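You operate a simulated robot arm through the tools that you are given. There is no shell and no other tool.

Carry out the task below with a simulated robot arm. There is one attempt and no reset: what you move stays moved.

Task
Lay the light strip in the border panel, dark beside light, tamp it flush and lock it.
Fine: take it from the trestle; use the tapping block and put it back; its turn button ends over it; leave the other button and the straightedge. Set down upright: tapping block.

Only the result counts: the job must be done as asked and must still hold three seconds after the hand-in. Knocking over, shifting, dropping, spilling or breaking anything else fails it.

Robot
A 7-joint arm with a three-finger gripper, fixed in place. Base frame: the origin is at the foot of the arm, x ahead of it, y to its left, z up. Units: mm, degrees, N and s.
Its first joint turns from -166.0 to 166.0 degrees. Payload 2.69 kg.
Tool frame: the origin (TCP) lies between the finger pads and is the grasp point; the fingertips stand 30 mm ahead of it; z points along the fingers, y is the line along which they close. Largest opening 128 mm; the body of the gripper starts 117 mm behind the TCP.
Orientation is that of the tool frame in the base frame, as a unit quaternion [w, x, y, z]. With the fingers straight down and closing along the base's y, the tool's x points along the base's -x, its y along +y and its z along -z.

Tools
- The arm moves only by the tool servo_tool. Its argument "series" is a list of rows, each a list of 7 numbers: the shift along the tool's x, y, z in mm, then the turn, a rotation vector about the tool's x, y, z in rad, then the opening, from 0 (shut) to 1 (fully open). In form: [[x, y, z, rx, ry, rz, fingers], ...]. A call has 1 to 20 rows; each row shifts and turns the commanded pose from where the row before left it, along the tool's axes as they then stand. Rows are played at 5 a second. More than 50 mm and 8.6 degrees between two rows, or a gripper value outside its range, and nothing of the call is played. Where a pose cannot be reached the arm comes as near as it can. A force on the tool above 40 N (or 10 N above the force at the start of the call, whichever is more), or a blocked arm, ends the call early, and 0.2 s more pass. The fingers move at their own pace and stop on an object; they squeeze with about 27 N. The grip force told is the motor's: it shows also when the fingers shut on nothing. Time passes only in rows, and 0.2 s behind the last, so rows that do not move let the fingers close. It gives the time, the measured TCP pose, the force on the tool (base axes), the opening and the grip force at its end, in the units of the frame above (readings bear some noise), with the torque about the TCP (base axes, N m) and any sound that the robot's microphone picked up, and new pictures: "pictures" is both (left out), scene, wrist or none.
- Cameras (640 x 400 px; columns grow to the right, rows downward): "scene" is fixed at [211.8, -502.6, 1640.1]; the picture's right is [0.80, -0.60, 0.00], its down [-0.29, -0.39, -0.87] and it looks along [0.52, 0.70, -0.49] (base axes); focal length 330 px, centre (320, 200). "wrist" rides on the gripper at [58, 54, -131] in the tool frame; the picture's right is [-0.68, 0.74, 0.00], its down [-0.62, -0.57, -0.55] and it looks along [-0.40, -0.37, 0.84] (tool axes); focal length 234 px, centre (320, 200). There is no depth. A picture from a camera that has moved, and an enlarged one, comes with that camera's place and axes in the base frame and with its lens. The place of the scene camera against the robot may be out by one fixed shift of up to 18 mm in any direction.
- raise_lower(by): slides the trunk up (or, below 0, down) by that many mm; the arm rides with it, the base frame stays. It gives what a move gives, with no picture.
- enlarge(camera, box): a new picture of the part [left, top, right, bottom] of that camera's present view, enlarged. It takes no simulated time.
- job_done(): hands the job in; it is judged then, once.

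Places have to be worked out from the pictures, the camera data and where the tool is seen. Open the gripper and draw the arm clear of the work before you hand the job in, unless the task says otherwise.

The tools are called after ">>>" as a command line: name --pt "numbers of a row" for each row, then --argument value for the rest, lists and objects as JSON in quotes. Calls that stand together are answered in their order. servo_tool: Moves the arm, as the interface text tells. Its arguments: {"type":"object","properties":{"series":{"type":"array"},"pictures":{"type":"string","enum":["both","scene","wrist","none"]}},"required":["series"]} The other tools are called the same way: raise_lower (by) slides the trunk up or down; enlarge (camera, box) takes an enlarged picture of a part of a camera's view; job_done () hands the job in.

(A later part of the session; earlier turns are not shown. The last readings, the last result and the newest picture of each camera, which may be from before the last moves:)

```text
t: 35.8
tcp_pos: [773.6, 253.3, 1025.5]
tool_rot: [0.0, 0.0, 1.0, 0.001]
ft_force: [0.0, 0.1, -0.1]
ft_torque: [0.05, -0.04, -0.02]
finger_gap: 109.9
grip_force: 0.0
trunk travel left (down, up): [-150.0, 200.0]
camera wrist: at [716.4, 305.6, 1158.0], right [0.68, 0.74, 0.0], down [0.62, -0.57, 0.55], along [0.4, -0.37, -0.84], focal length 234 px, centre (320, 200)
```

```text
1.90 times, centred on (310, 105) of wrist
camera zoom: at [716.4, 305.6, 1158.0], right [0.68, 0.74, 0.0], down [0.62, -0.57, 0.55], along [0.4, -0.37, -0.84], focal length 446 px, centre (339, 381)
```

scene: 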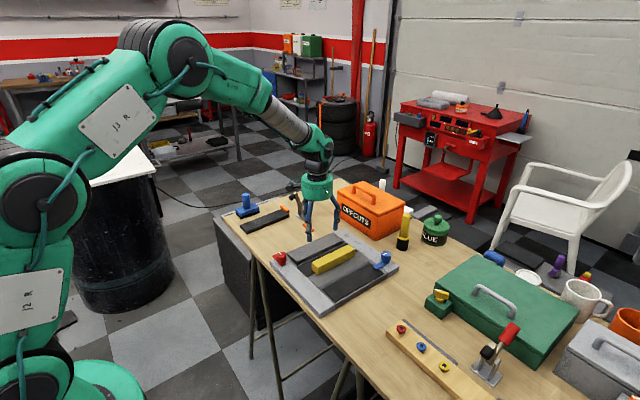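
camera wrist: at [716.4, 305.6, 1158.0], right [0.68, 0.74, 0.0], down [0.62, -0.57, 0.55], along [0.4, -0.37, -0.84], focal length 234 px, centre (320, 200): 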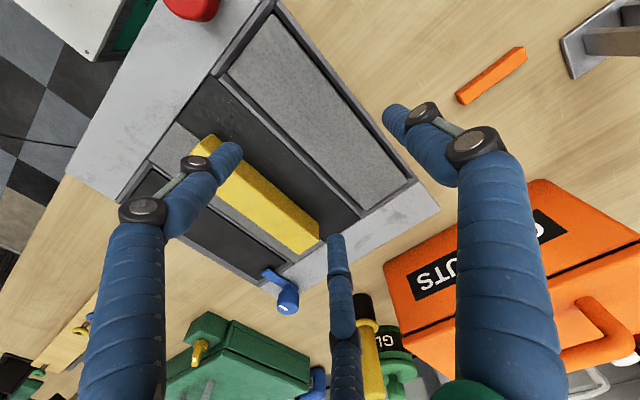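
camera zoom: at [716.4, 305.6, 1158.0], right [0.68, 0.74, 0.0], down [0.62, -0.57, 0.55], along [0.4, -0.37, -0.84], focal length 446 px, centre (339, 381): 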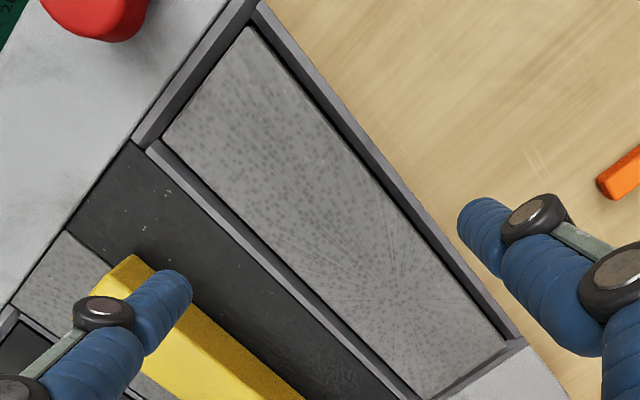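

The light strip sits level in slot A, standing proud as expected before tamping. Next I'll move toward the blue tapping block to locate its handle.

>>> servo_tool --pt "11 42 -10 0 0 0 0.86" --pt "11 42 -10 0 0 0 0.86" --pt "11 42 -10 0 0 0 0.86" --pt "11 42 -10 0 0 0 0.86" --pt "11 42 -10 0 0 0 0.86" --pt "11 42 -10 0 0 0 0.86" --pt "11 42 -10 0 0 0 0.86" --pt "11 30 0 0 0 0 0.86" --pt "0 0 0 0 0 0 0.86" --pt "0 0 0 0 0 0 0.86"

>>> enlarge --camera "wrist" --box '[180, 20, 440, 220]'

>>> enlarge --camera "scene" --box '[212, 160, 312, 235]'

```text
t: 38.0
tcp_pos: [685.7, 573.9, 1097.1]
tool_rot: [-0.001, -0.001, 1.0, 0.0]
ft_force: [0.6, 0.2, -0.1]
ft_torque: [-0.01, -0.01, -0.02]
finger_gap: 110.1
grip_force: 0.2
trunk travel left (down, up): [-150.0, 200.0]
camera wrist: at [628.0, 627.1, 1228.9], right [0.68, 0.74, 0.0], down [0.62, -0.57, 0.55], along [0.4, -0.37, -0.84], focal length 234 px, centre (320, 200)
```

scene: 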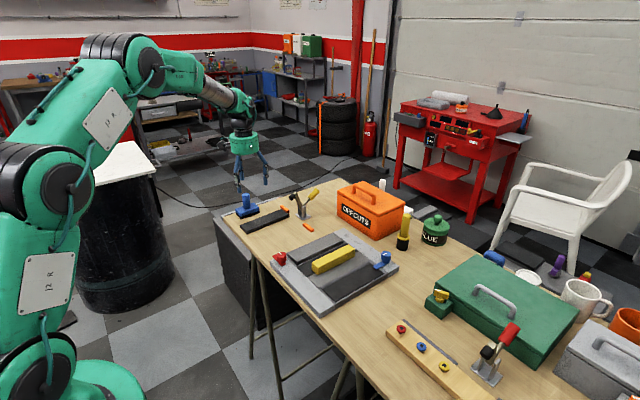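
wrist: 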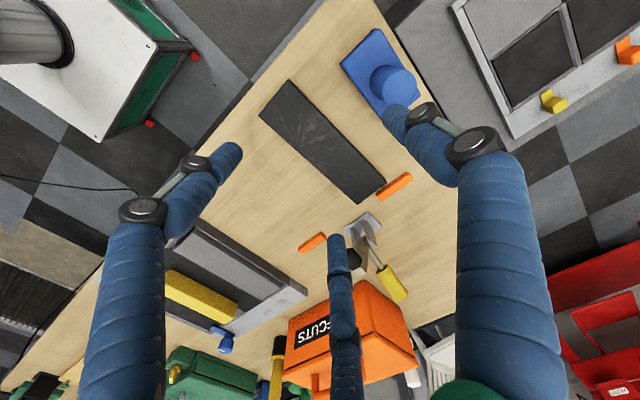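

```text
2.00 times, centred on (310, 120) of wrist
camera zoom: at [628.0, 627.1, 1228.9], right [0.68, 0.74, 0.0], down [0.62, -0.57, 0.55], along [0.4, -0.37, -0.84], focal length 468 px, centre (340, 360)
```

zoom: 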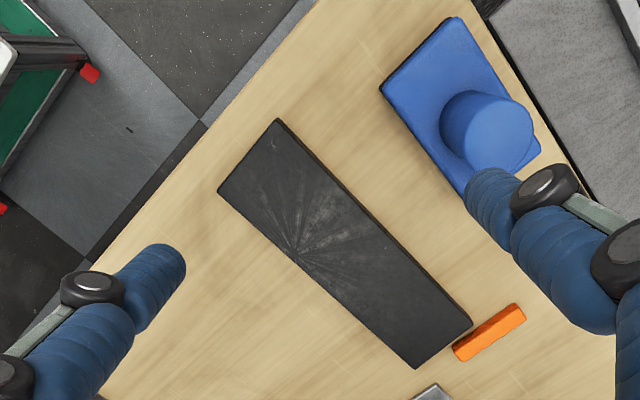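

```text
5.33 times, centred on (262, 198) of scene
camera zoom: at [211.8, -502.6, 1640.1], right [0.8, -0.6, 0.0], down [-0.29, -0.39, -0.87], along [0.52, 0.7, -0.49], focal length 1758 px, centre (629, 213)
```

zoom: 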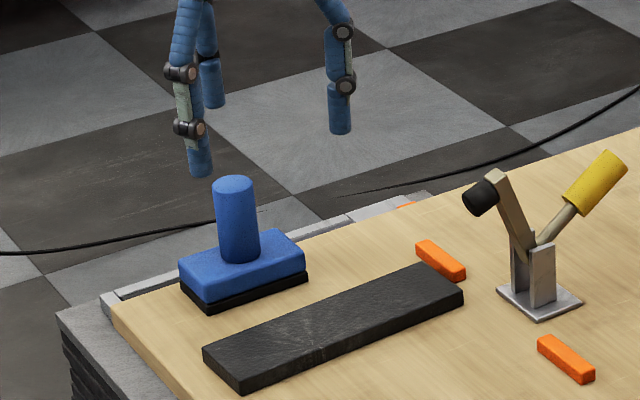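

The block body spans about x 656–744 and y 634–683, with its upright handle at about (700, 660). I'll move above it and check alignment.

>>> servo_tool --pt "-7 40 0 0 0 0 0.86" --pt "-7 46 0 0 0 0 0.8" --pt "0 0 10 0 0 0 0.7" --pt "0 0 10 0 0 0 0.6" --pt "0 0 0 0 0 0 0.6" --pt "0 0 0 0 0 0 0.6"

>>> enlarge --camera "wrist" --box '[200, 60, 440, 240]'

>>> enlarge --camera "scene" --box '[212, 150, 292, 230]'

```text
t: 39.4
tcp_pos: [699.9, 662.7, 1075.7]
tool_rot: [0.001, 0.0, 1.0, 0.001]
ft_force: [-0.2, -0.8, -0.1]
ft_torque: [-0.04, 0.01, 0.0]
finger_gap: 76.6
grip_force: 0.0
trunk travel left (down, up): [-150.0, 200.0]
camera wrist: at [641.2, 715.0, 1208.1], right [0.68, 0.74, 0.0], down [0.62, -0.57, 0.55], along [0.4, -0.37, -0.84], focal length 234 px, centre (320, 200)
```

scene: 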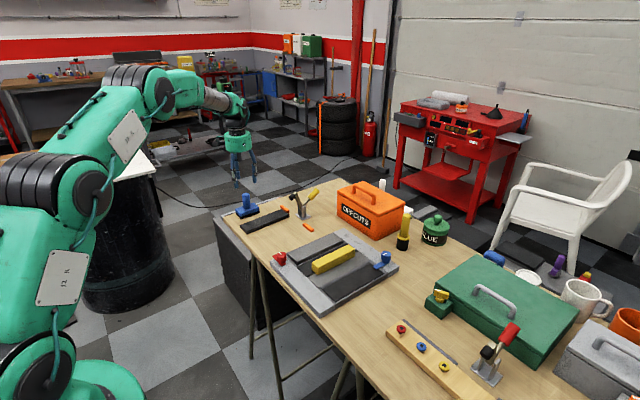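
wrist: 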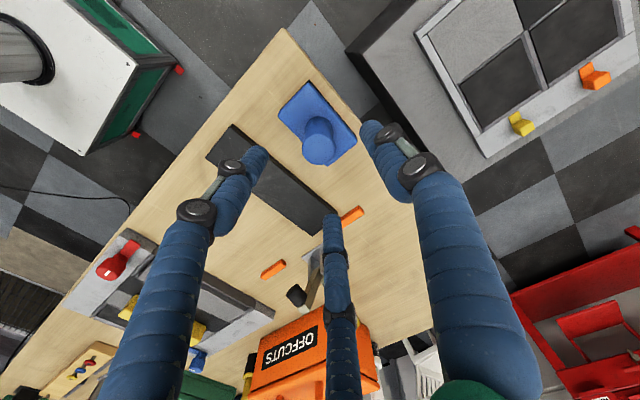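

```text
2.22 times, centred on (320, 150) of wrist
camera zoom: at [641.2, 715.0, 1208.1], right [0.68, 0.74, 0.0], down [0.62, -0.57, 0.55], along [0.4, -0.37, -0.84], focal length 520 px, centre (320, 311)
```

zoom: 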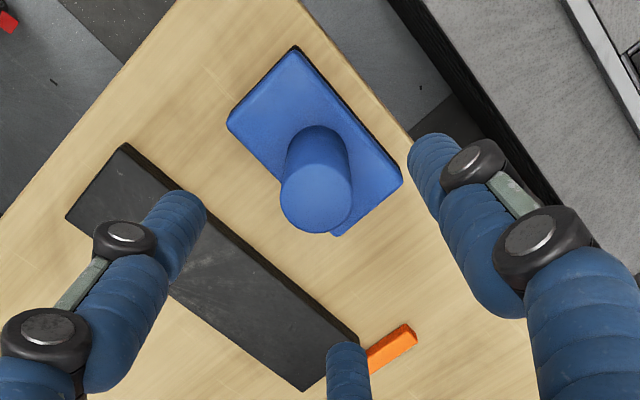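

```text
5.00 times, centred on (252, 190) of scene
camera zoom: at [211.8, -502.6, 1640.1], right [0.8, -0.6, 0.0], down [-0.29, -0.39, -0.87], along [0.52, 0.7, -0.49], focal length 1648 px, centre (660, 250)
```

zoom: 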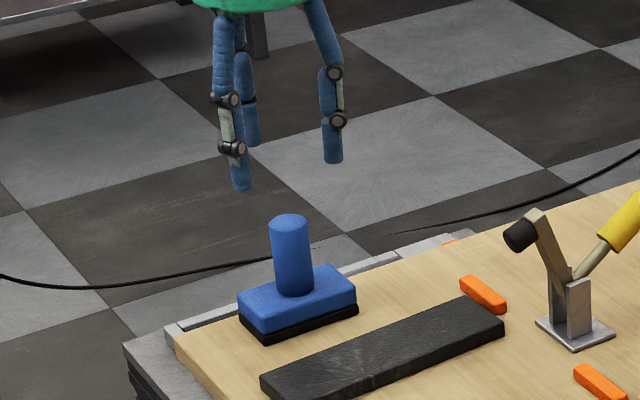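

The handle axis is near (699, 660), the handle top near z 999 and the body top near 922. I'll descend to TCP z 970 around the handle.

>>> servo_tool --pt "0 -1 30 0 0 0 0.6" --pt "0 0 30 0 0 0 0.6" --pt "0 0 0 0 0 0 0.6"

>>> enlarge --camera "wrist" --box '[200, 60, 440, 240]'

>>> enlarge --camera "scene" --box '[212, 150, 292, 230]'

```text
t: 40.2
tcp_pos: [699.4, 662.8, 1015.7]
tool_rot: [0.0, 0.0, 1.0, 0.001]
ft_force: [-0.9, -1.0, -0.7]
ft_torque: [0.01, 0.05, -0.07]
finger_gap: 76.8
grip_force: 0.1
trunk travel left (down, up): [-150.0, 200.0]
camera wrist: at [642.2, 714.8, 1147.6], right [0.68, 0.74, 0.0], down [0.62, -0.57, 0.55], along [0.4, -0.37, -0.84], focal length 234 px, centre (320, 200)
```

scene: 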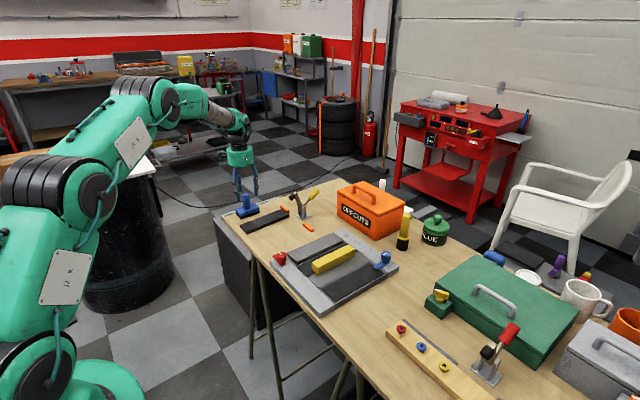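
wrist: 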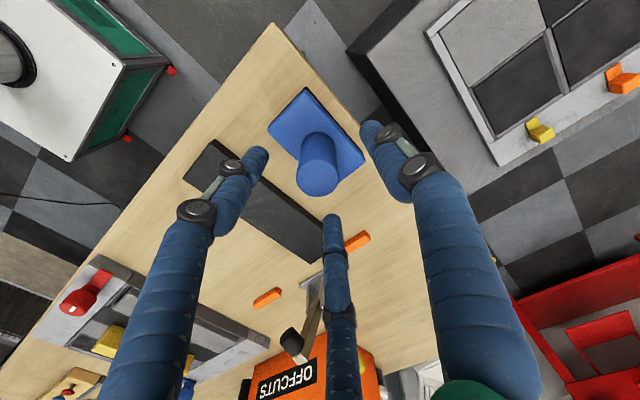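

```text
2.22 times, centred on (320, 150) of wrist
camera zoom: at [642.2, 714.8, 1147.6], right [0.68, 0.74, 0.0], down [0.62, -0.57, 0.55], along [0.4, -0.37, -0.84], focal length 520 px, centre (320, 311)
```

zoom: 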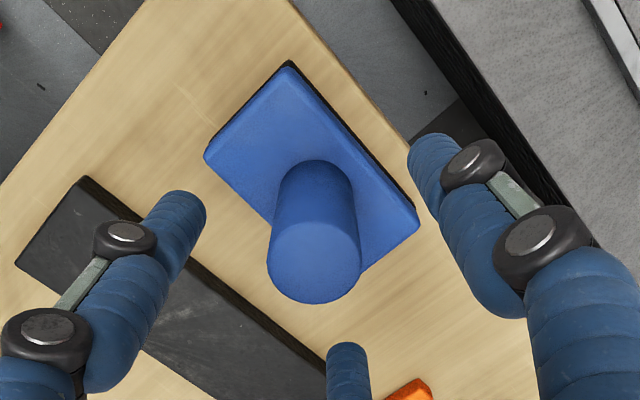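

```text
5.00 times, centred on (252, 190) of scene
camera zoom: at [211.8, -502.6, 1640.1], right [0.8, -0.6, 0.0], down [-0.29, -0.39, -0.87], along [0.52, 0.7, -0.49], focal length 1648 px, centre (660, 250)
```

zoom: 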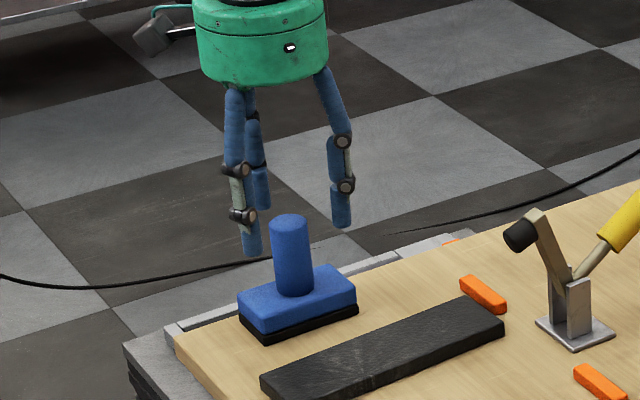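

Relative to the camera, the handle is about 2.6 mm toward -y of the TCP. I'll correct that and descend around it to z 970, then close.

>>> servo_tool --pt "0 -2.6 5 0 0 0 0.6" --pt "0 0 20 0 0 0 0.6" --pt "0 0 20 0 0 0 0.6" --pt "0 0 0 0 0 0 0.6" --pt "0 0 0 0 0 0 0.5" --pt "0 0 0 0 0 0 0.4" --pt "0 0 0 0 0 0 0.3" --pt "0 0 0 0 0 0 0.2" --pt "0 0 0 0 0 0 0" --pt "0 0 0 0 0 0 0"

>>> enlarge --camera "wrist" --box '[200, 60, 440, 240]'

>>> enlarge --camera "scene" --box '[212, 150, 292, 230]'

```text
t: 42.4
tcp_pos: [699.0, 658.6, 971.5]
tool_rot: [0.0, -0.001, 1.0, 0.001]
ft_force: [0.0, 1.6, 1.1]
ft_torque: [0.03, -0.04, -0.01]
finger_gap: 30.9
grip_force: 27.0
trunk travel left (down, up): [-150.0, 200.0]
camera wrist: at [641.9, 711.5, 1103.4], right [0.68, 0.74, 0.0], down [0.62, -0.57, 0.55], along [0.4, -0.37, -0.84], focal length 234 px, centre (320, 200)
```

scene: 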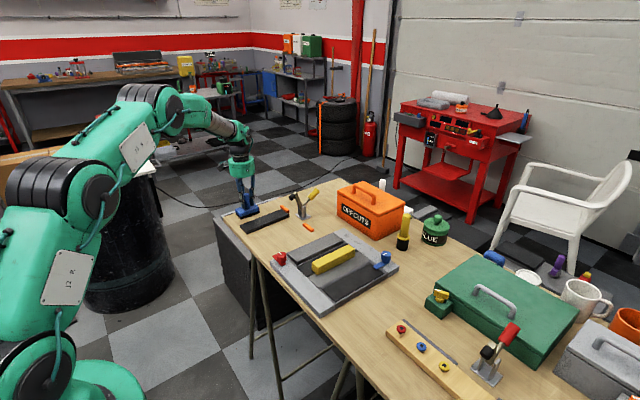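
wrist: 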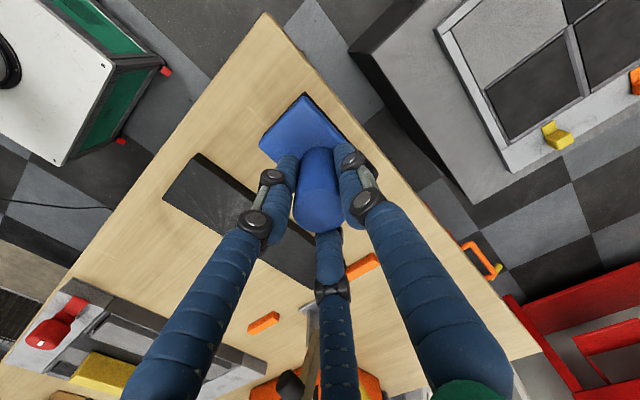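

```text
2.22 times, centred on (320, 150) of wrist
camera zoom: at [641.9, 711.5, 1103.4], right [0.68, 0.74, 0.0], down [0.62, -0.57, 0.55], along [0.4, -0.37, -0.84], focal length 520 px, centre (320, 311)
```

zoom: 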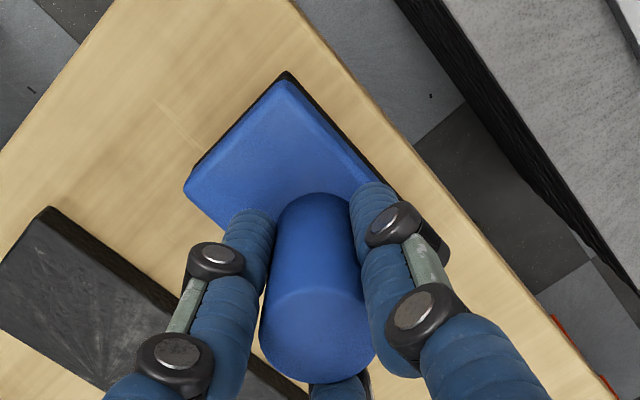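

```text
5.00 times, centred on (252, 190) of scene
camera zoom: at [211.8, -502.6, 1640.1], right [0.8, -0.6, 0.0], down [-0.29, -0.39, -0.87], along [0.52, 0.7, -0.49], focal length 1648 px, centre (660, 250)
```

zoom: 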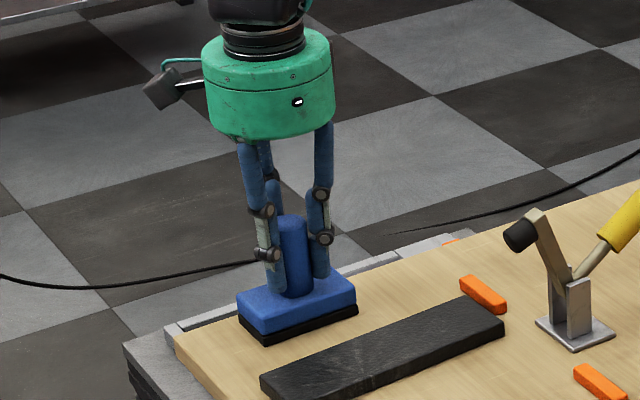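

I have the tapping block by its handle. Its home pose is TCP ≈(699, 658.6, 971.5). Lifting it and carrying it over the strip's middle.

>>> servo_tool --pt "0 0 -10 0 0 0 0" --pt "0 0 -30 0 0 0 0" --pt "0 0 -40 0 0 0 0" --pt "0 0 -30 0 0 0 0" --pt "-8.4 -43.9 0 0 0 0 0" --pt "-8.4 -43.9 0 0 0 0 0" --pt "-8.4 -43.9 0 0 0 0 0" --pt "-8.4 -43.9 0 0 0 0 0" --pt "-8.4 -43.9 0 0 0 0 0" --pt "-8.4 -43.9 0 0 0 0 0" --pt "-8.4 -43.9 0 0 0 0 0" --pt "-8.4 -43.9 0 0 0 0 0" --pt "-8.4 -43.9 0 0 0 0 0" --pt "0 0 15 0 0 0 0" --pt "0 0 15 0 0 0 0" --pt "0 0 0 0 0 0 0"

>>> enlarge --camera "wrist" --box '[160, 20, 440, 230]'

>>> enlarge --camera "scene" --box '[272, 200, 372, 275]'

```text
t: 45.8
tcp_pos: [773.0, 263.8, 1051.6]
tool_rot: [0.0, 0.001, 1.0, 0.001]
ft_force: [-0.4, 0.6, -2.7]
ft_torque: [-0.03, 0.04, -0.03]
finger_gap: 31.0
grip_force: 27.3
trunk travel left (down, up): [-150.0, 200.0]
camera wrist: at [716.2, 316.5, 1183.3], right [0.68, 0.74, 0.0], down [0.62, -0.57, 0.55], along [0.4, -0.37, -0.84], focal length 234 px, centre (320, 200)
```

scene: 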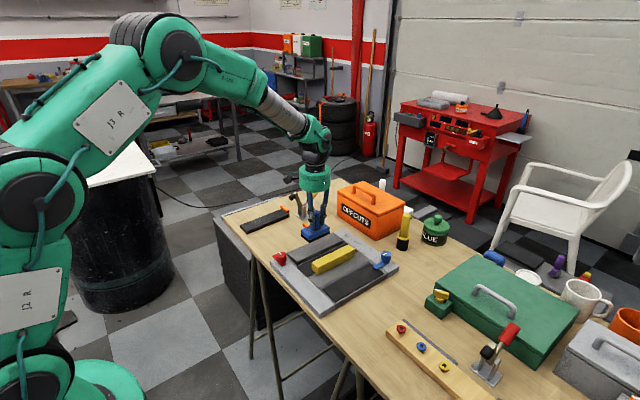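
wrist: 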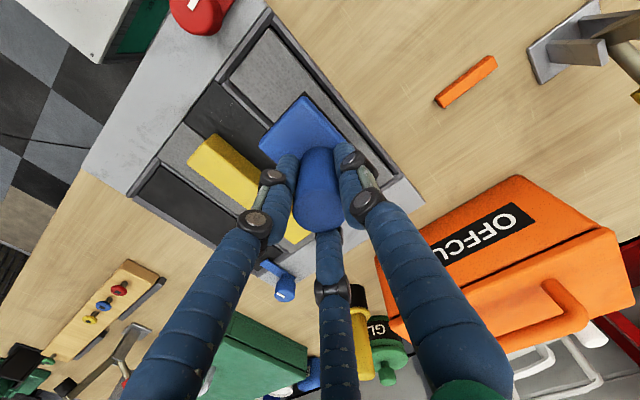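

```text
1.90 times, centred on (300, 125) of wrist
camera zoom: at [716.2, 316.5, 1183.3], right [0.68, 0.74, 0.0], down [0.62, -0.57, 0.55], along [0.4, -0.37, -0.84], focal length 446 px, centre (358, 343)
```

zoom: 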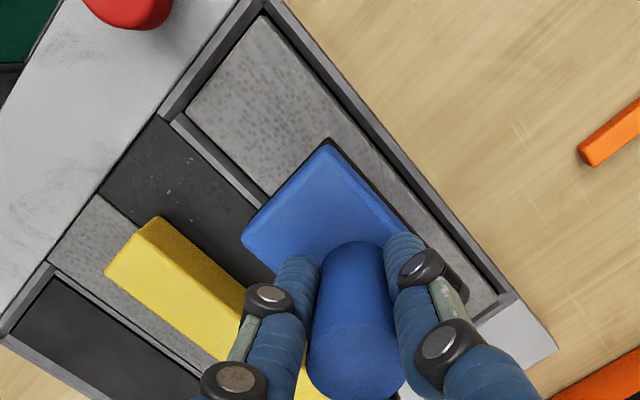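

```text
5.33 times, centred on (322, 238) of scene
camera zoom: at [211.8, -502.6, 1640.1], right [0.8, -0.6, 0.0], down [-0.29, -0.39, -0.87], along [0.52, 0.7, -0.49], focal length 1758 px, centre (309, 0)
```

zoom: 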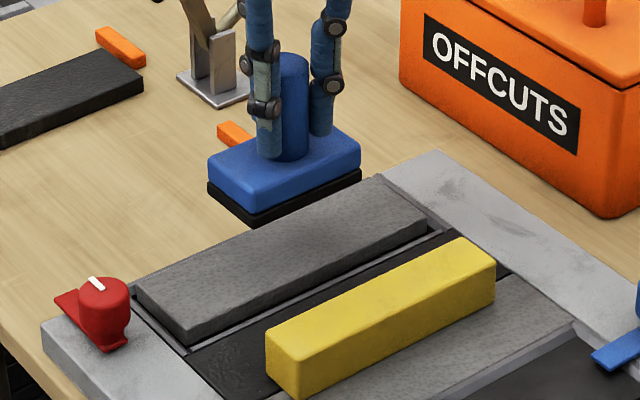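

The block is over the strip's middle. I'll lower it and then press in small steps until the force limit.

>>> servo_tool --pt "0 0 15 0 0 0 0" --pt "0 0 12 0 0 0 0" --pt "0 0 8 0 0 0 0" --pt "0 0 2 0 0 0 0" --pt "0 0 2 0 0 0 0" --pt "0 0 2 0 0 0 0" --pt "0 0 2 0 0 0 0" --pt "0 0 2 0 0 0 0" --pt "0 0 2 0 0 0 0" --pt "0 0 2 0 0 0 0" --pt "0 0 2 0 0 0 0" --pt "0 0 2 0 0 0 0"

>>> enlarge --camera "scene" --box '[272, 210, 372, 285]'

```text
t: 48.4
tcp_pos: [774.7, 264.7, 996.9]
tool_rot: [-0.001, 0.0, 1.0, 0.001]
ft_force: [-1.7, 0.0, 0.8]
ft_torque: [-0.03, -0.07, 0.01]
finger_gap: 30.7
grip_force: 26.7
trunk travel left (down, up): [-150.0, 200.0]
camera wrist: at [717.2, 316.2, 1128.8], right [0.68, 0.74, 0.0], down [0.62, -0.57, 0.55], along [0.4, -0.37, -0.84], focal length 234 px, centre (320, 200)
```

scene: 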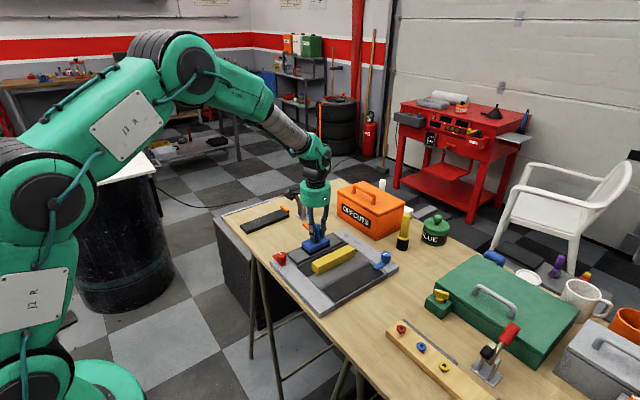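
wrist: 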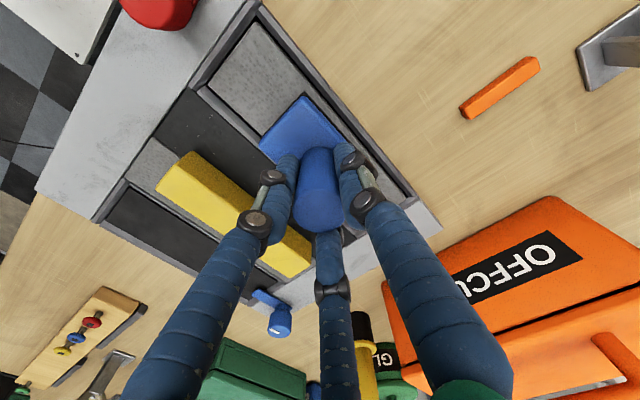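

```text
5.33 times, centred on (322, 248) of scene
camera zoom: at [211.8, -502.6, 1640.1], right [0.8, -0.6, 0.0], down [-0.29, -0.39, -0.87], along [0.52, 0.7, -0.49], focal length 1758 px, centre (309, -53)
```

zoom: 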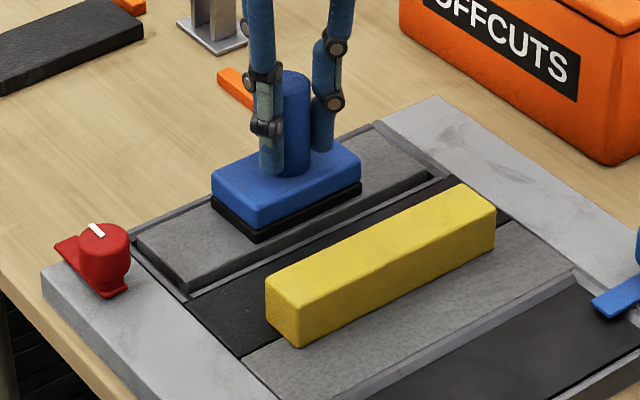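

Contact has begun lightly (about 3.5 N). I'll keep pressing in 1 mm steps.

>>> servo_tool --pt "0 0 1 0 0 0 0" --pt "0 0 1 0 0 0 0" --pt "0 0 1 0 0 0 0" --pt "0 0 1 0 0 0 0" --pt "0 0 1 0 0 0 0" --pt "0 0 1 0 0 0 0" --pt "0 0 1 0 0 0 0" --pt "0 0 1 0 0 0 0" --pictures "scene"

>>> enlarge --camera "scene" --box '[272, 210, 372, 285]'

```text
t: 50.2
tcp_pos: [774.3, 263.8, 990.5]
tool_rot: [0.001, 0.0, 1.0, 0.002]
ft_force: [-4.4, 0.9, 21.4]
ft_torque: [0.03, 0.32, 0.0]
finger_gap: 31.0
grip_force: 27.0
trunk travel left (down, up): [-150.0, 200.0]
```

scene: 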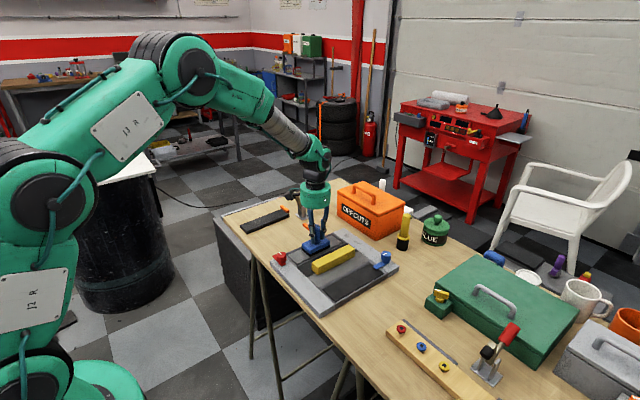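

```text
5.33 times, centred on (322, 248) of scene
camera zoom: at [211.8, -502.6, 1640.1], right [0.8, -0.6, 0.0], down [-0.29, -0.39, -0.87], along [0.52, 0.7, -0.49], focal length 1758 px, centre (309, -53)
```

zoom: 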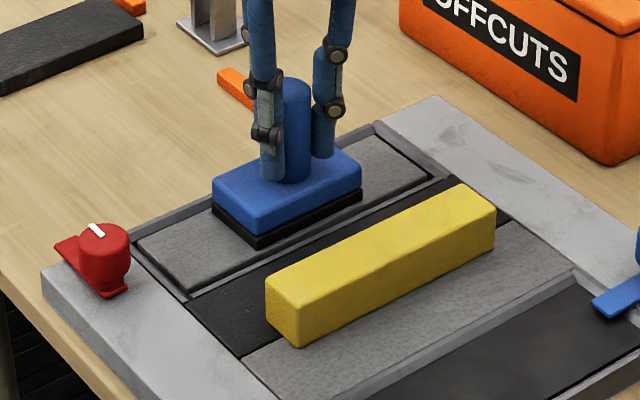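

The strip has gone down nearly flush, with Fz at 21 N. I'll press a little more, up to the limit.

>>> servo_tool --pt "0 0 1 0 0 0 0" --pt "0 0 1 0 0 0 0" --pt "0 0 1 0 0 0 0" --pt "0 0 1 0 0 0 0" --pt "0 0 1 0 0 0 0" --pictures "scene"

>>> enlarge --camera "scene" --box '[277, 220, 357, 280]'

```text
t: 51.4
tcp_pos: [774.7, 263.8, 984.6]
tool_rot: [0.001, 0.0, 1.0, 0.002]
ft_force: [6.6, 4.1, 27.4]
ft_torque: [0.18, -0.19, -0.04]
finger_gap: 31.0
grip_force: 26.8
trunk travel left (down, up): [-150.0, 200.0]
```

scene: 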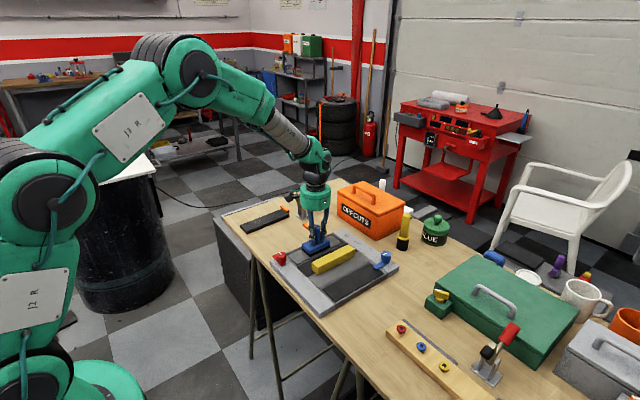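

```text
6.67 times, centred on (317, 250) of scene
camera zoom: at [211.8, -502.6, 1640.1], right [0.8, -0.6, 0.0], down [-0.29, -0.39, -0.87], along [0.52, 0.7, -0.49], focal length 2197 px, centre (340, -133)
```

zoom: 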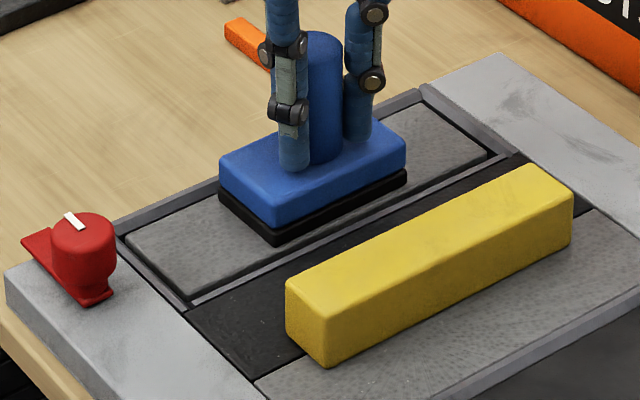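

The last 6 mm at a steady 27 N looks like the handle slipping in the grip rather than the strip sinking. I'll lift and inspect the flushness.

>>> servo_tool --pt "0 0 -10 0 0 0 0" --pt "0 0 -30 0 0 0 0" --pt "0 0 -30 0 0 0 0" --pt "0 0 0 0 0 0 0"

>>> enlarge --camera "scene" --box '[277, 220, 357, 280]'

>>> enlarge --camera "wrist" --box '[160, 20, 440, 230]'

>>> enlarge --camera "scene" --box '[277, 190, 357, 250]'

```text
t: 52.4
tcp_pos: [774.0, 264.7, 1052.2]
tool_rot: [-0.001, 0.0, 1.0, 0.001]
ft_force: [-0.6, 0.2, -2.3]
ft_torque: [0.02, -0.05, 0.02]
finger_gap: 31.0
grip_force: 27.1
trunk travel left (down, up): [-150.0, 200.0]
camera wrist: at [716.2, 316.9, 1185.4], right [0.68, 0.74, 0.0], down [0.62, -0.57, 0.55], along [0.4, -0.37, -0.84], focal length 234 px, centre (320, 200)
```

scene: 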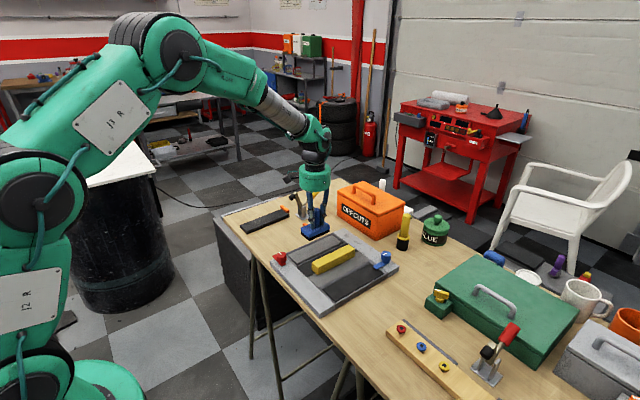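
wrist: 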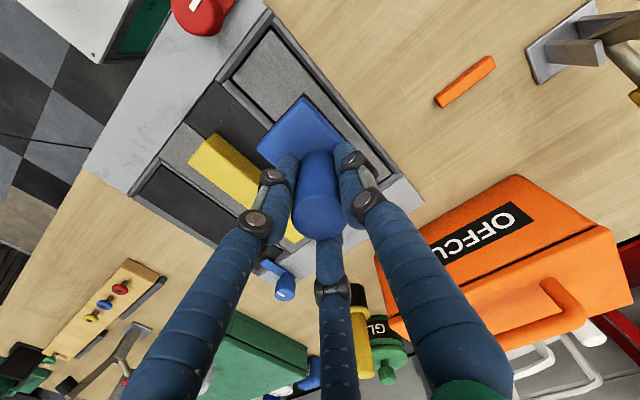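

```text
6.67 times, centred on (317, 250) of scene
camera zoom: at [211.8, -502.6, 1640.1], right [0.8, -0.6, 0.0], down [-0.29, -0.39, -0.87], along [0.52, 0.7, -0.49], focal length 2197 px, centre (340, -133)
```

zoom: 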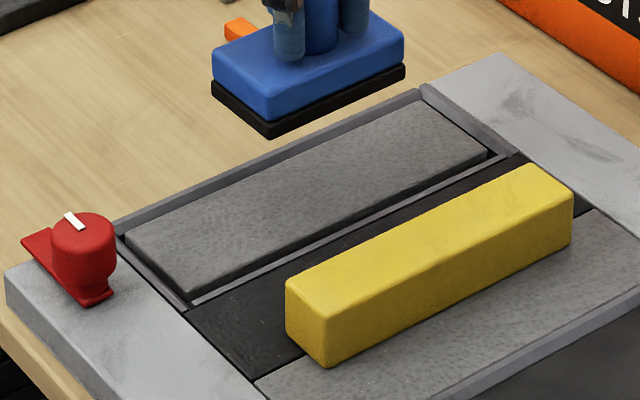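

```text
1.90 times, centred on (300, 125) of wrist
camera zoom: at [716.2, 316.9, 1185.4], right [0.68, 0.74, 0.0], down [0.62, -0.57, 0.55], along [0.4, -0.37, -0.84], focal length 446 px, centre (358, 343)
```

zoom: 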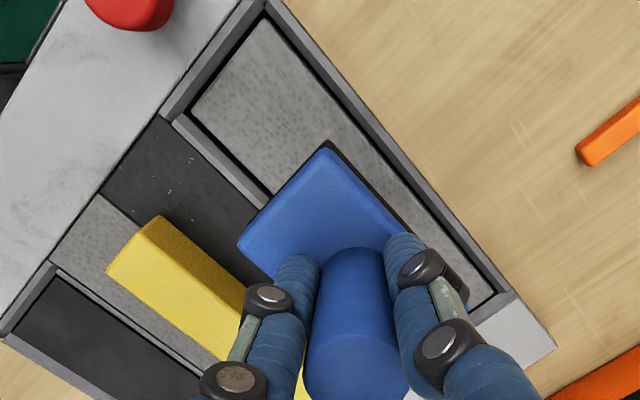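

```text
6.67 times, centred on (317, 220) of scene
camera zoom: at [211.8, -502.6, 1640.1], right [0.8, -0.6, 0.0], down [-0.29, -0.39, -0.87], along [0.52, 0.7, -0.49], focal length 2197 px, centre (340, 67)
```

zoom: 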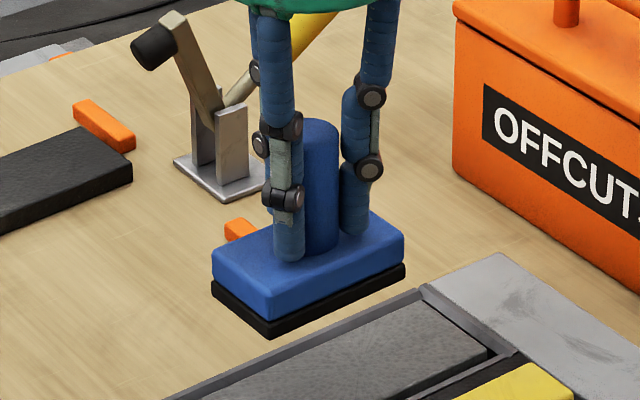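

The strip appears to stand just slightly proud still. I'll set the block down on it, re-grip lower so the fingertips bear on the block body, and then press harder without slipping.

>>> servo_tool --pt "0 0 30 0 0 0 0" --pt "0 0 25 0 0 0 0" --pt "0 0 8 0 0 0 0" --pt "0 0 1 0 0 0 0" --pt "0 0 1 0 0 0 0" --pt "0 0 1 0 0 0 0" --pt "0 0 1 0 0 0 0" --pt "0 0 0 0 0 0 0" --pictures "scene"

>>> enlarge --camera "scene" --box '[277, 215, 357, 275]'

```text
t: 54.2
tcp_pos: [775.3, 264.0, 987.5]
tool_rot: [0.0, 0.0, 1.0, 0.001]
ft_force: [-1.1, -1.4, -0.8]
ft_torque: [-0.09, 0.13, 0.05]
finger_gap: 31.0
grip_force: 27.0
trunk travel left (down, up): [-150.0, 200.0]
```

scene: 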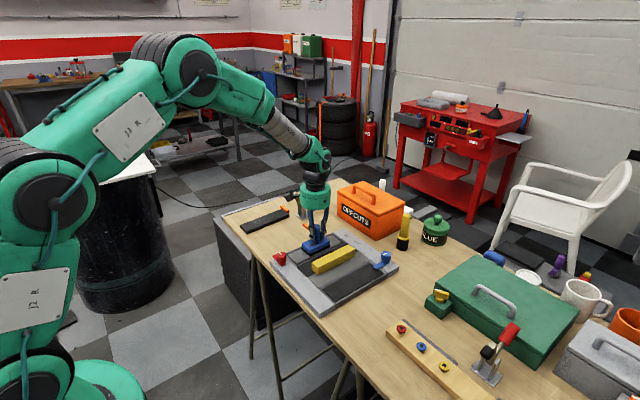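

```text
6.67 times, centred on (317, 245) of scene
camera zoom: at [211.8, -502.6, 1640.1], right [0.8, -0.6, 0.0], down [-0.29, -0.39, -0.87], along [0.52, 0.7, -0.49], focal length 2197 px, centre (340, -100)
```

zoom: 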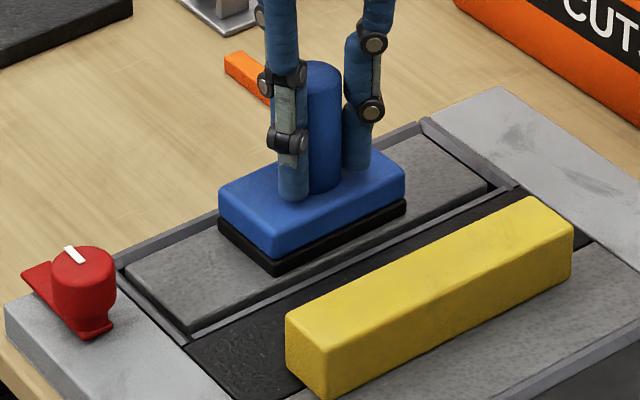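

Contact is starting. I'll press 2 mm more to seat the block flat, then open and slide down the handle.

>>> servo_tool --pt "0 0 1 0 0 0 0" --pt "0 0 1 0 0 0 0" --pt "0 0 0 0 0 0 0" --pictures "none"

```text
t: 55.0
tcp_pos: [775.5, 264.2, 985.4]
tool_rot: [0.001, 0.0, 1.0, 0.001]
ft_force: [-0.2, -2.2, 11.5]
ft_torque: [-0.17, 0.3, -0.03]
finger_gap: 30.9
grip_force: 26.2
trunk travel left (down, up): [-150.0, 200.0]
```

The block is seated (about 14 N). Opening now and sliding down the handle.

>>> servo_tool --pt "0 0 -0.7 0 0 0 0" --pt "0 0 0 0 0 0 0.3" --pt "0 0 0 0 0 0 0.36" --pt "0 0 4 0 0 0 0.36" --pt "0 0 3 0 0 0 0.36" --pt "0 0 2 0 0 0 0.36" --pt "0 0 0 0 0 0 0.36"

>>> enlarge --camera "scene" --box '[277, 215, 357, 275]'

```text
t: 56.6
tcp_pos: [776.4, 263.6, 979.8]
tool_rot: [0.002, -0.001, 1.0, 0.002]
ft_force: [0.2, -2.0, 27.1]
ft_torque: [-0.53, 0.33, 0.0]
finger_gap: 47.7
grip_force: 1.2
trunk travel left (down, up): [-150.0, 200.0]
camera wrist: at [717.0, 315.6, 1111.5], right [0.68, 0.74, 0.01], down [0.61, -0.57, 0.55], along [0.41, -0.37, -0.84], focal length 234 px, centre (320, 200)
```

scene: 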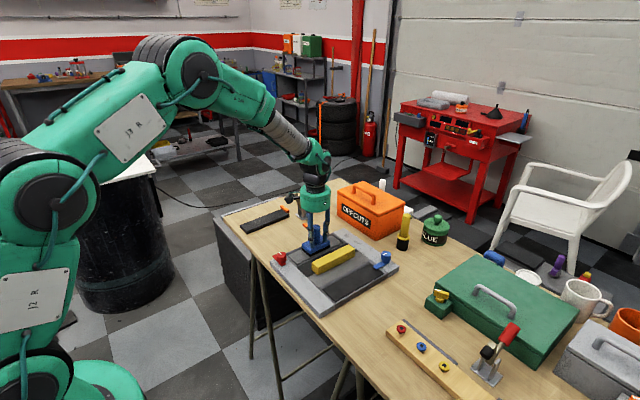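
wrist: 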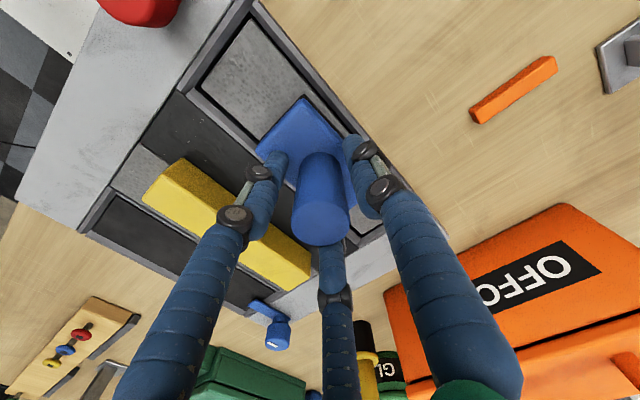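

```text
6.67 times, centred on (317, 245) of scene
camera zoom: at [211.8, -502.6, 1640.1], right [0.8, -0.6, 0.0], down [-0.29, -0.39, -0.87], along [0.52, 0.7, -0.49], focal length 2197 px, centre (340, -100)
```

zoom: 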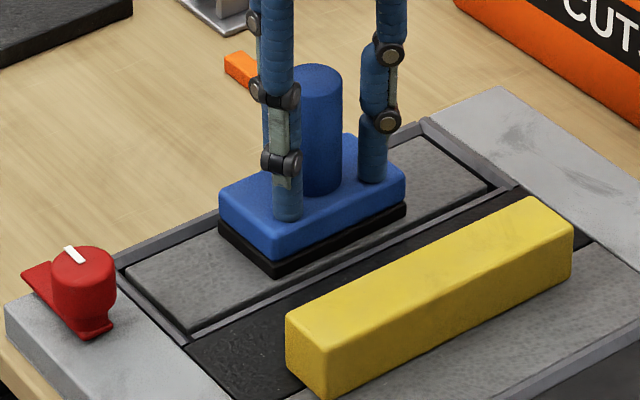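

The fingertips now bear on the block body (27 N). I'll back off 1 mm, re-close on the handle, and press with direct bearing.

>>> servo_tool --pt "0 0 -2 0 0 0 0.36" --pt "0 0 0 0 0 0 0.2" --pt "0 0 0 0 0 0 0" --pt "0 0 0 0 0 0 0" --pt "0 0 1 0 0 0 0" --pt "0 0 1 0 0 0 0" --pt "0 0 1 0 0 0 0" --pt "0 0 1 0 0 0 0" --pt "0 0 1 0 0 0 0" --pt "0 0 1 0 0 0 0" --pt "0 0 1 0 0 0 0" --pt "0 0 1 0 0 0 0" --pictures "scene"

>>> enlarge --camera "scene" --box '[277, 215, 357, 275]'

```text
t: 58.5
tcp_pos: [777.1, 263.9, 980.0]
tool_rot: [0.003, -0.001, 1.0, 0.002]
ft_force: [1.6, 1.1, 18.7]
ft_torque: [-0.24, 0.76, 0.03]
finger_gap: 31.1
grip_force: 26.6
trunk travel left (down, up): [-150.0, 200.0]
stopped in row 9: the force on the tool passed its limit at 41 N (the readings are from after the stop); the commanded pose is now the measured one
```

scene: 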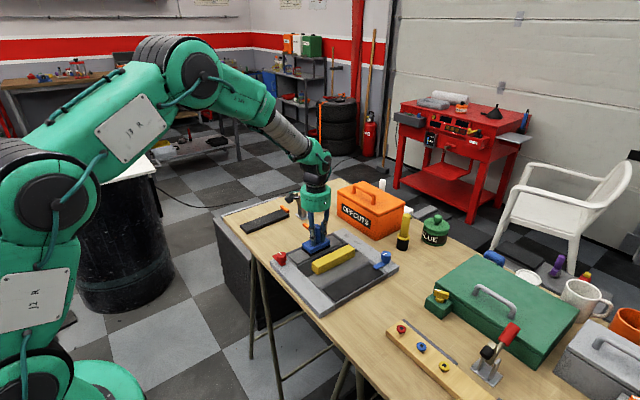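

```text
6.67 times, centred on (317, 245) of scene
camera zoom: at [211.8, -502.6, 1640.1], right [0.8, -0.6, 0.0], down [-0.29, -0.39, -0.87], along [0.52, 0.7, -0.49], focal length 2197 px, centre (340, -100)
```

zoom: 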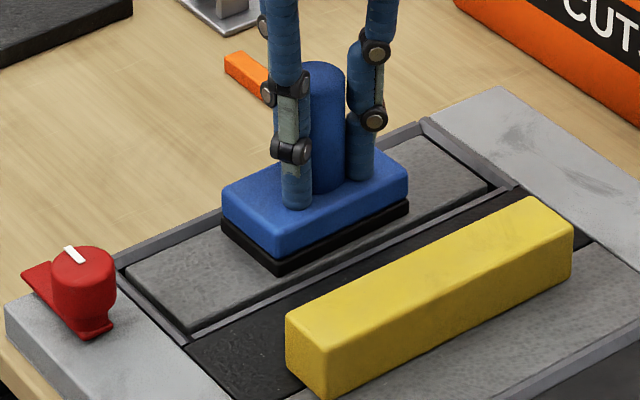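

The middle took 41 N with no more movement. I'll correct the small tilt and tamp near the near end (x≈724), then the far end.

>>> servo_tool --pt "0 0 -4 0 0 0 0" --pt "0 0 -10 0.004 0.006 0.002 0" --pt "30 0 0 0 0 0 0" --pt "23 0 0 0 0 0 0" --pt "0 0 7 0 0 0 0" --pt "0 0 2 0 0 0 0" --pt "0 0 1 0 0 0 0" --pt "0 0 1 0 0 0 0" --pt "0 0 1 0 0 0 0" --pt "0 0 1 0 0 0 0" --pt "0 0 1 0 0 0 0" --pt "0 0 1 0 0 0 0" --pt "0 0 1 0 0 0 0" --pt "0 0 1 0 0 0 0" --pictures "scene"

>>> enlarge --camera "scene" --box '[267, 215, 357, 280]'

```text
t: 61.4
tcp_pos: [724.8, 264.9, 979.0]
tool_rot: [0.002, 0.0, 1.0, 0.0]
ft_force: [-0.3, -0.5, 19.3]
ft_torque: [-0.22, 0.94, 0.0]
finger_gap: 31.1
grip_force: 26.6
trunk travel left (down, up): [-150.0, 200.0]
stopped in row 14: the force on the tool passed its limit at 41 N (the readings are from after the stop); the commanded pose is now the measured one
```

scene: 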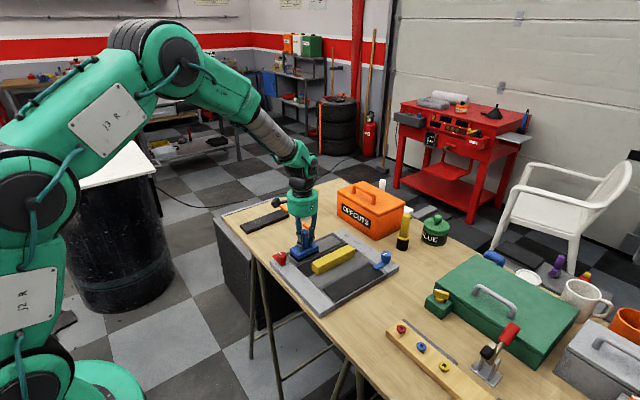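

```text
6.15 times, centred on (312, 248) of scene
camera zoom: at [211.8, -502.6, 1640.1], right [0.8, -0.6, 0.0], down [-0.29, -0.39, -0.87], along [0.52, 0.7, -0.49], focal length 2028 px, centre (369, -92)
```

zoom: 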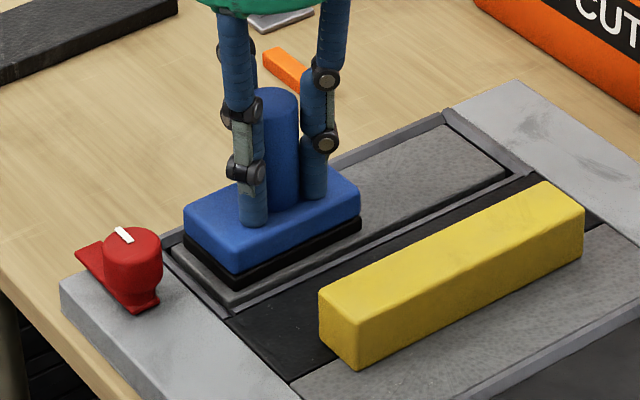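

Near end pressed to 41 N at z≈979. Now the far end (x≈830).

>>> servo_tool --pt "0 0 -4 0 0 0 0" --pt "0 0 -10 0 0.003 0 0" --pt "-40 0 0 0 0 0 0" --pt "-40 0 0 0 0 0 0" --pt "-25 0 0 0 0 0 0" --pt "0 0 7 0 0 0 0" --pt "0 0 2 0 0 0 0" --pt "0 0 1 0 0 0 0" --pt "0 0 1 0 0 0 0" --pt "0 0 1 0 0 0 0" --pt "0 0 1 0 0 0 0" --pt "0 0 1 0 0 0 0" --pt "0 0 1 0 0 0 0" --pt "0 0 1 0 0 0 0" --pt "0 0 1 0 0 0 0" --pt "0 0 1 0 0 0 0" --pictures "scene"

>>> enlarge --camera "scene" --box '[267, 215, 357, 280]'

```text
t: 64.6
tcp_pos: [832.3, 265.6, 980.4]
tool_rot: [0.003, 0.001, 1.0, 0.002]
ft_force: [1.6, 0.3, 16.3]
ft_torque: [-0.13, 0.71, -0.01]
finger_gap: 31.0
grip_force: 27.5
trunk travel left (down, up): [-150.0, 200.0]
stopped in row 15: the force on the tool passed its limit at 41 N (the readings are from after the stop); the commanded pose is now the measured one
```

scene: 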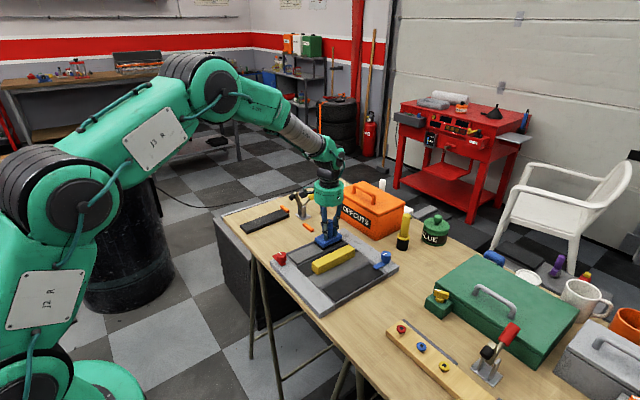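

```text
6.15 times, centred on (312, 248) of scene
camera zoom: at [211.8, -502.6, 1640.1], right [0.8, -0.6, 0.0], down [-0.29, -0.39, -0.87], along [0.52, 0.7, -0.49], focal length 2028 px, centre (369, -92)
```

zoom: 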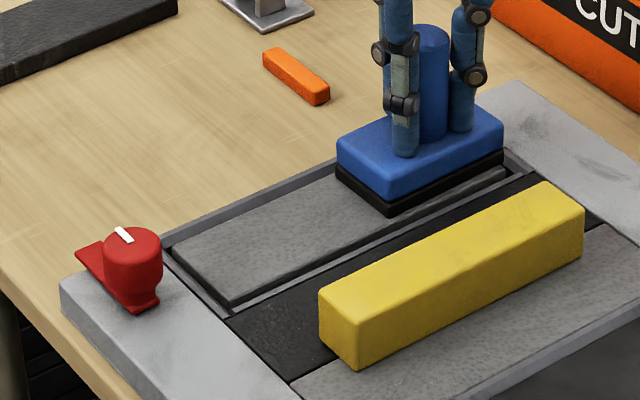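

Near, middle and far all bottom out at about the same height (979–980.4), so the strip is level. To check whether it's truly flush, I'll probe the panel's bare near border with the same block and compare heights.

>>> servo_tool --pt "0 0 -4 0 0 0 0" --pt "0 0 -25 0.004 0.006 -0.002 0" --pt "0 0 -25 0 0 0 0" --pt "35.7 -12.5 0 0 0 0 0" --pt "35.7 -12.5 0 0 0 0 0" --pt "35.7 -12.5 0 0 0 0 0" --pt "35.7 -12.5 0 0 0 0 0" --pt "35.7 -12.5 0 0 0 0 0" --pt "35.7 -12.5 0 0 0 0 0" --pt "0 0 20 0 0 0 0" --pt "0 0 15 0 0 0 0" --pt "0 0 0 0 0 0 0"

>>> enlarge --camera "scene" --box '[257, 215, 357, 290]'

>>> enlarge --camera "wrist" --box '[200, 30, 440, 210]'

```text
t: 67.2
tcp_pos: [617.8, 190.4, 996.1]
tool_rot: [-0.003, -0.001, 1.0, -0.001]
ft_force: [0.0, -0.3, -3.4]
ft_torque: [-0.05, 0.02, 0.02]
finger_gap: 31.1
grip_force: 27.5
trunk travel left (down, up): [-150.0, 200.0]
camera wrist: at [560.0, 242.7, 1128.8], right [0.68, 0.74, 0.0], down [0.62, -0.56, 0.55], along [0.4, -0.37, -0.84], focal length 234 px, centre (320, 200)
```

scene: 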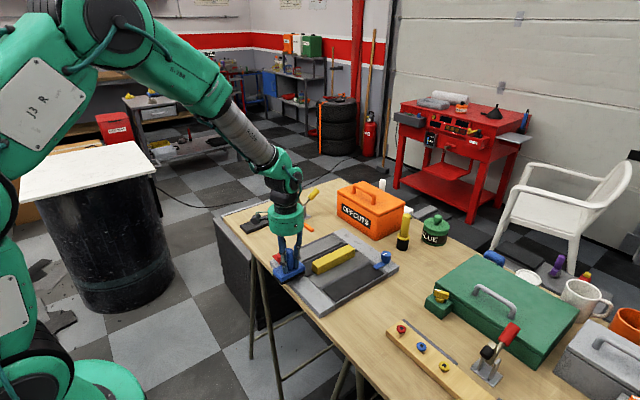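
wrist: 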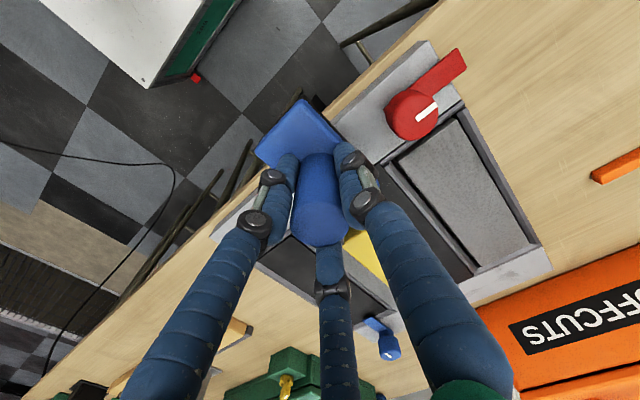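

```text
5.33 times, centred on (307, 252) of scene
camera zoom: at [211.8, -502.6, 1640.1], right [0.8, -0.6, 0.0], down [-0.29, -0.39, -0.87], along [0.52, 0.7, -0.49], focal length 1758 px, centre (389, -80)
```

zoom: 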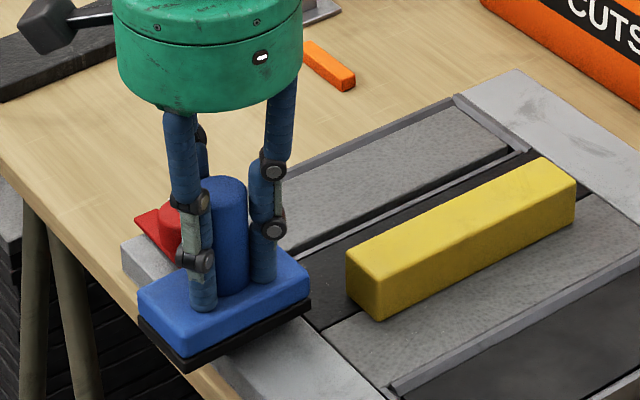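

```text
2.22 times, centred on (320, 120) of wrist
camera zoom: at [560.0, 242.7, 1128.8], right [0.68, 0.74, 0.0], down [0.62, -0.56, 0.55], along [0.4, -0.37, -0.84], focal length 520 px, centre (320, 378)
```

zoom: 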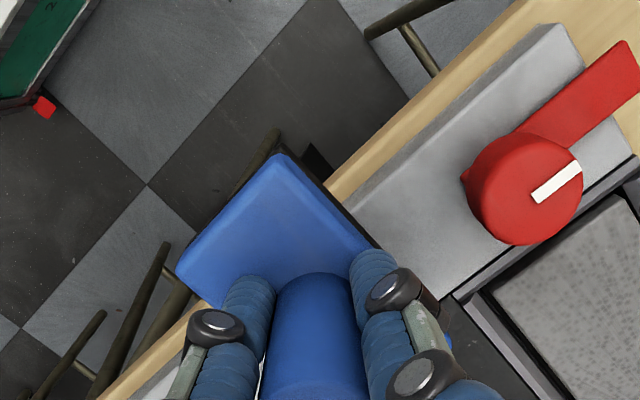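

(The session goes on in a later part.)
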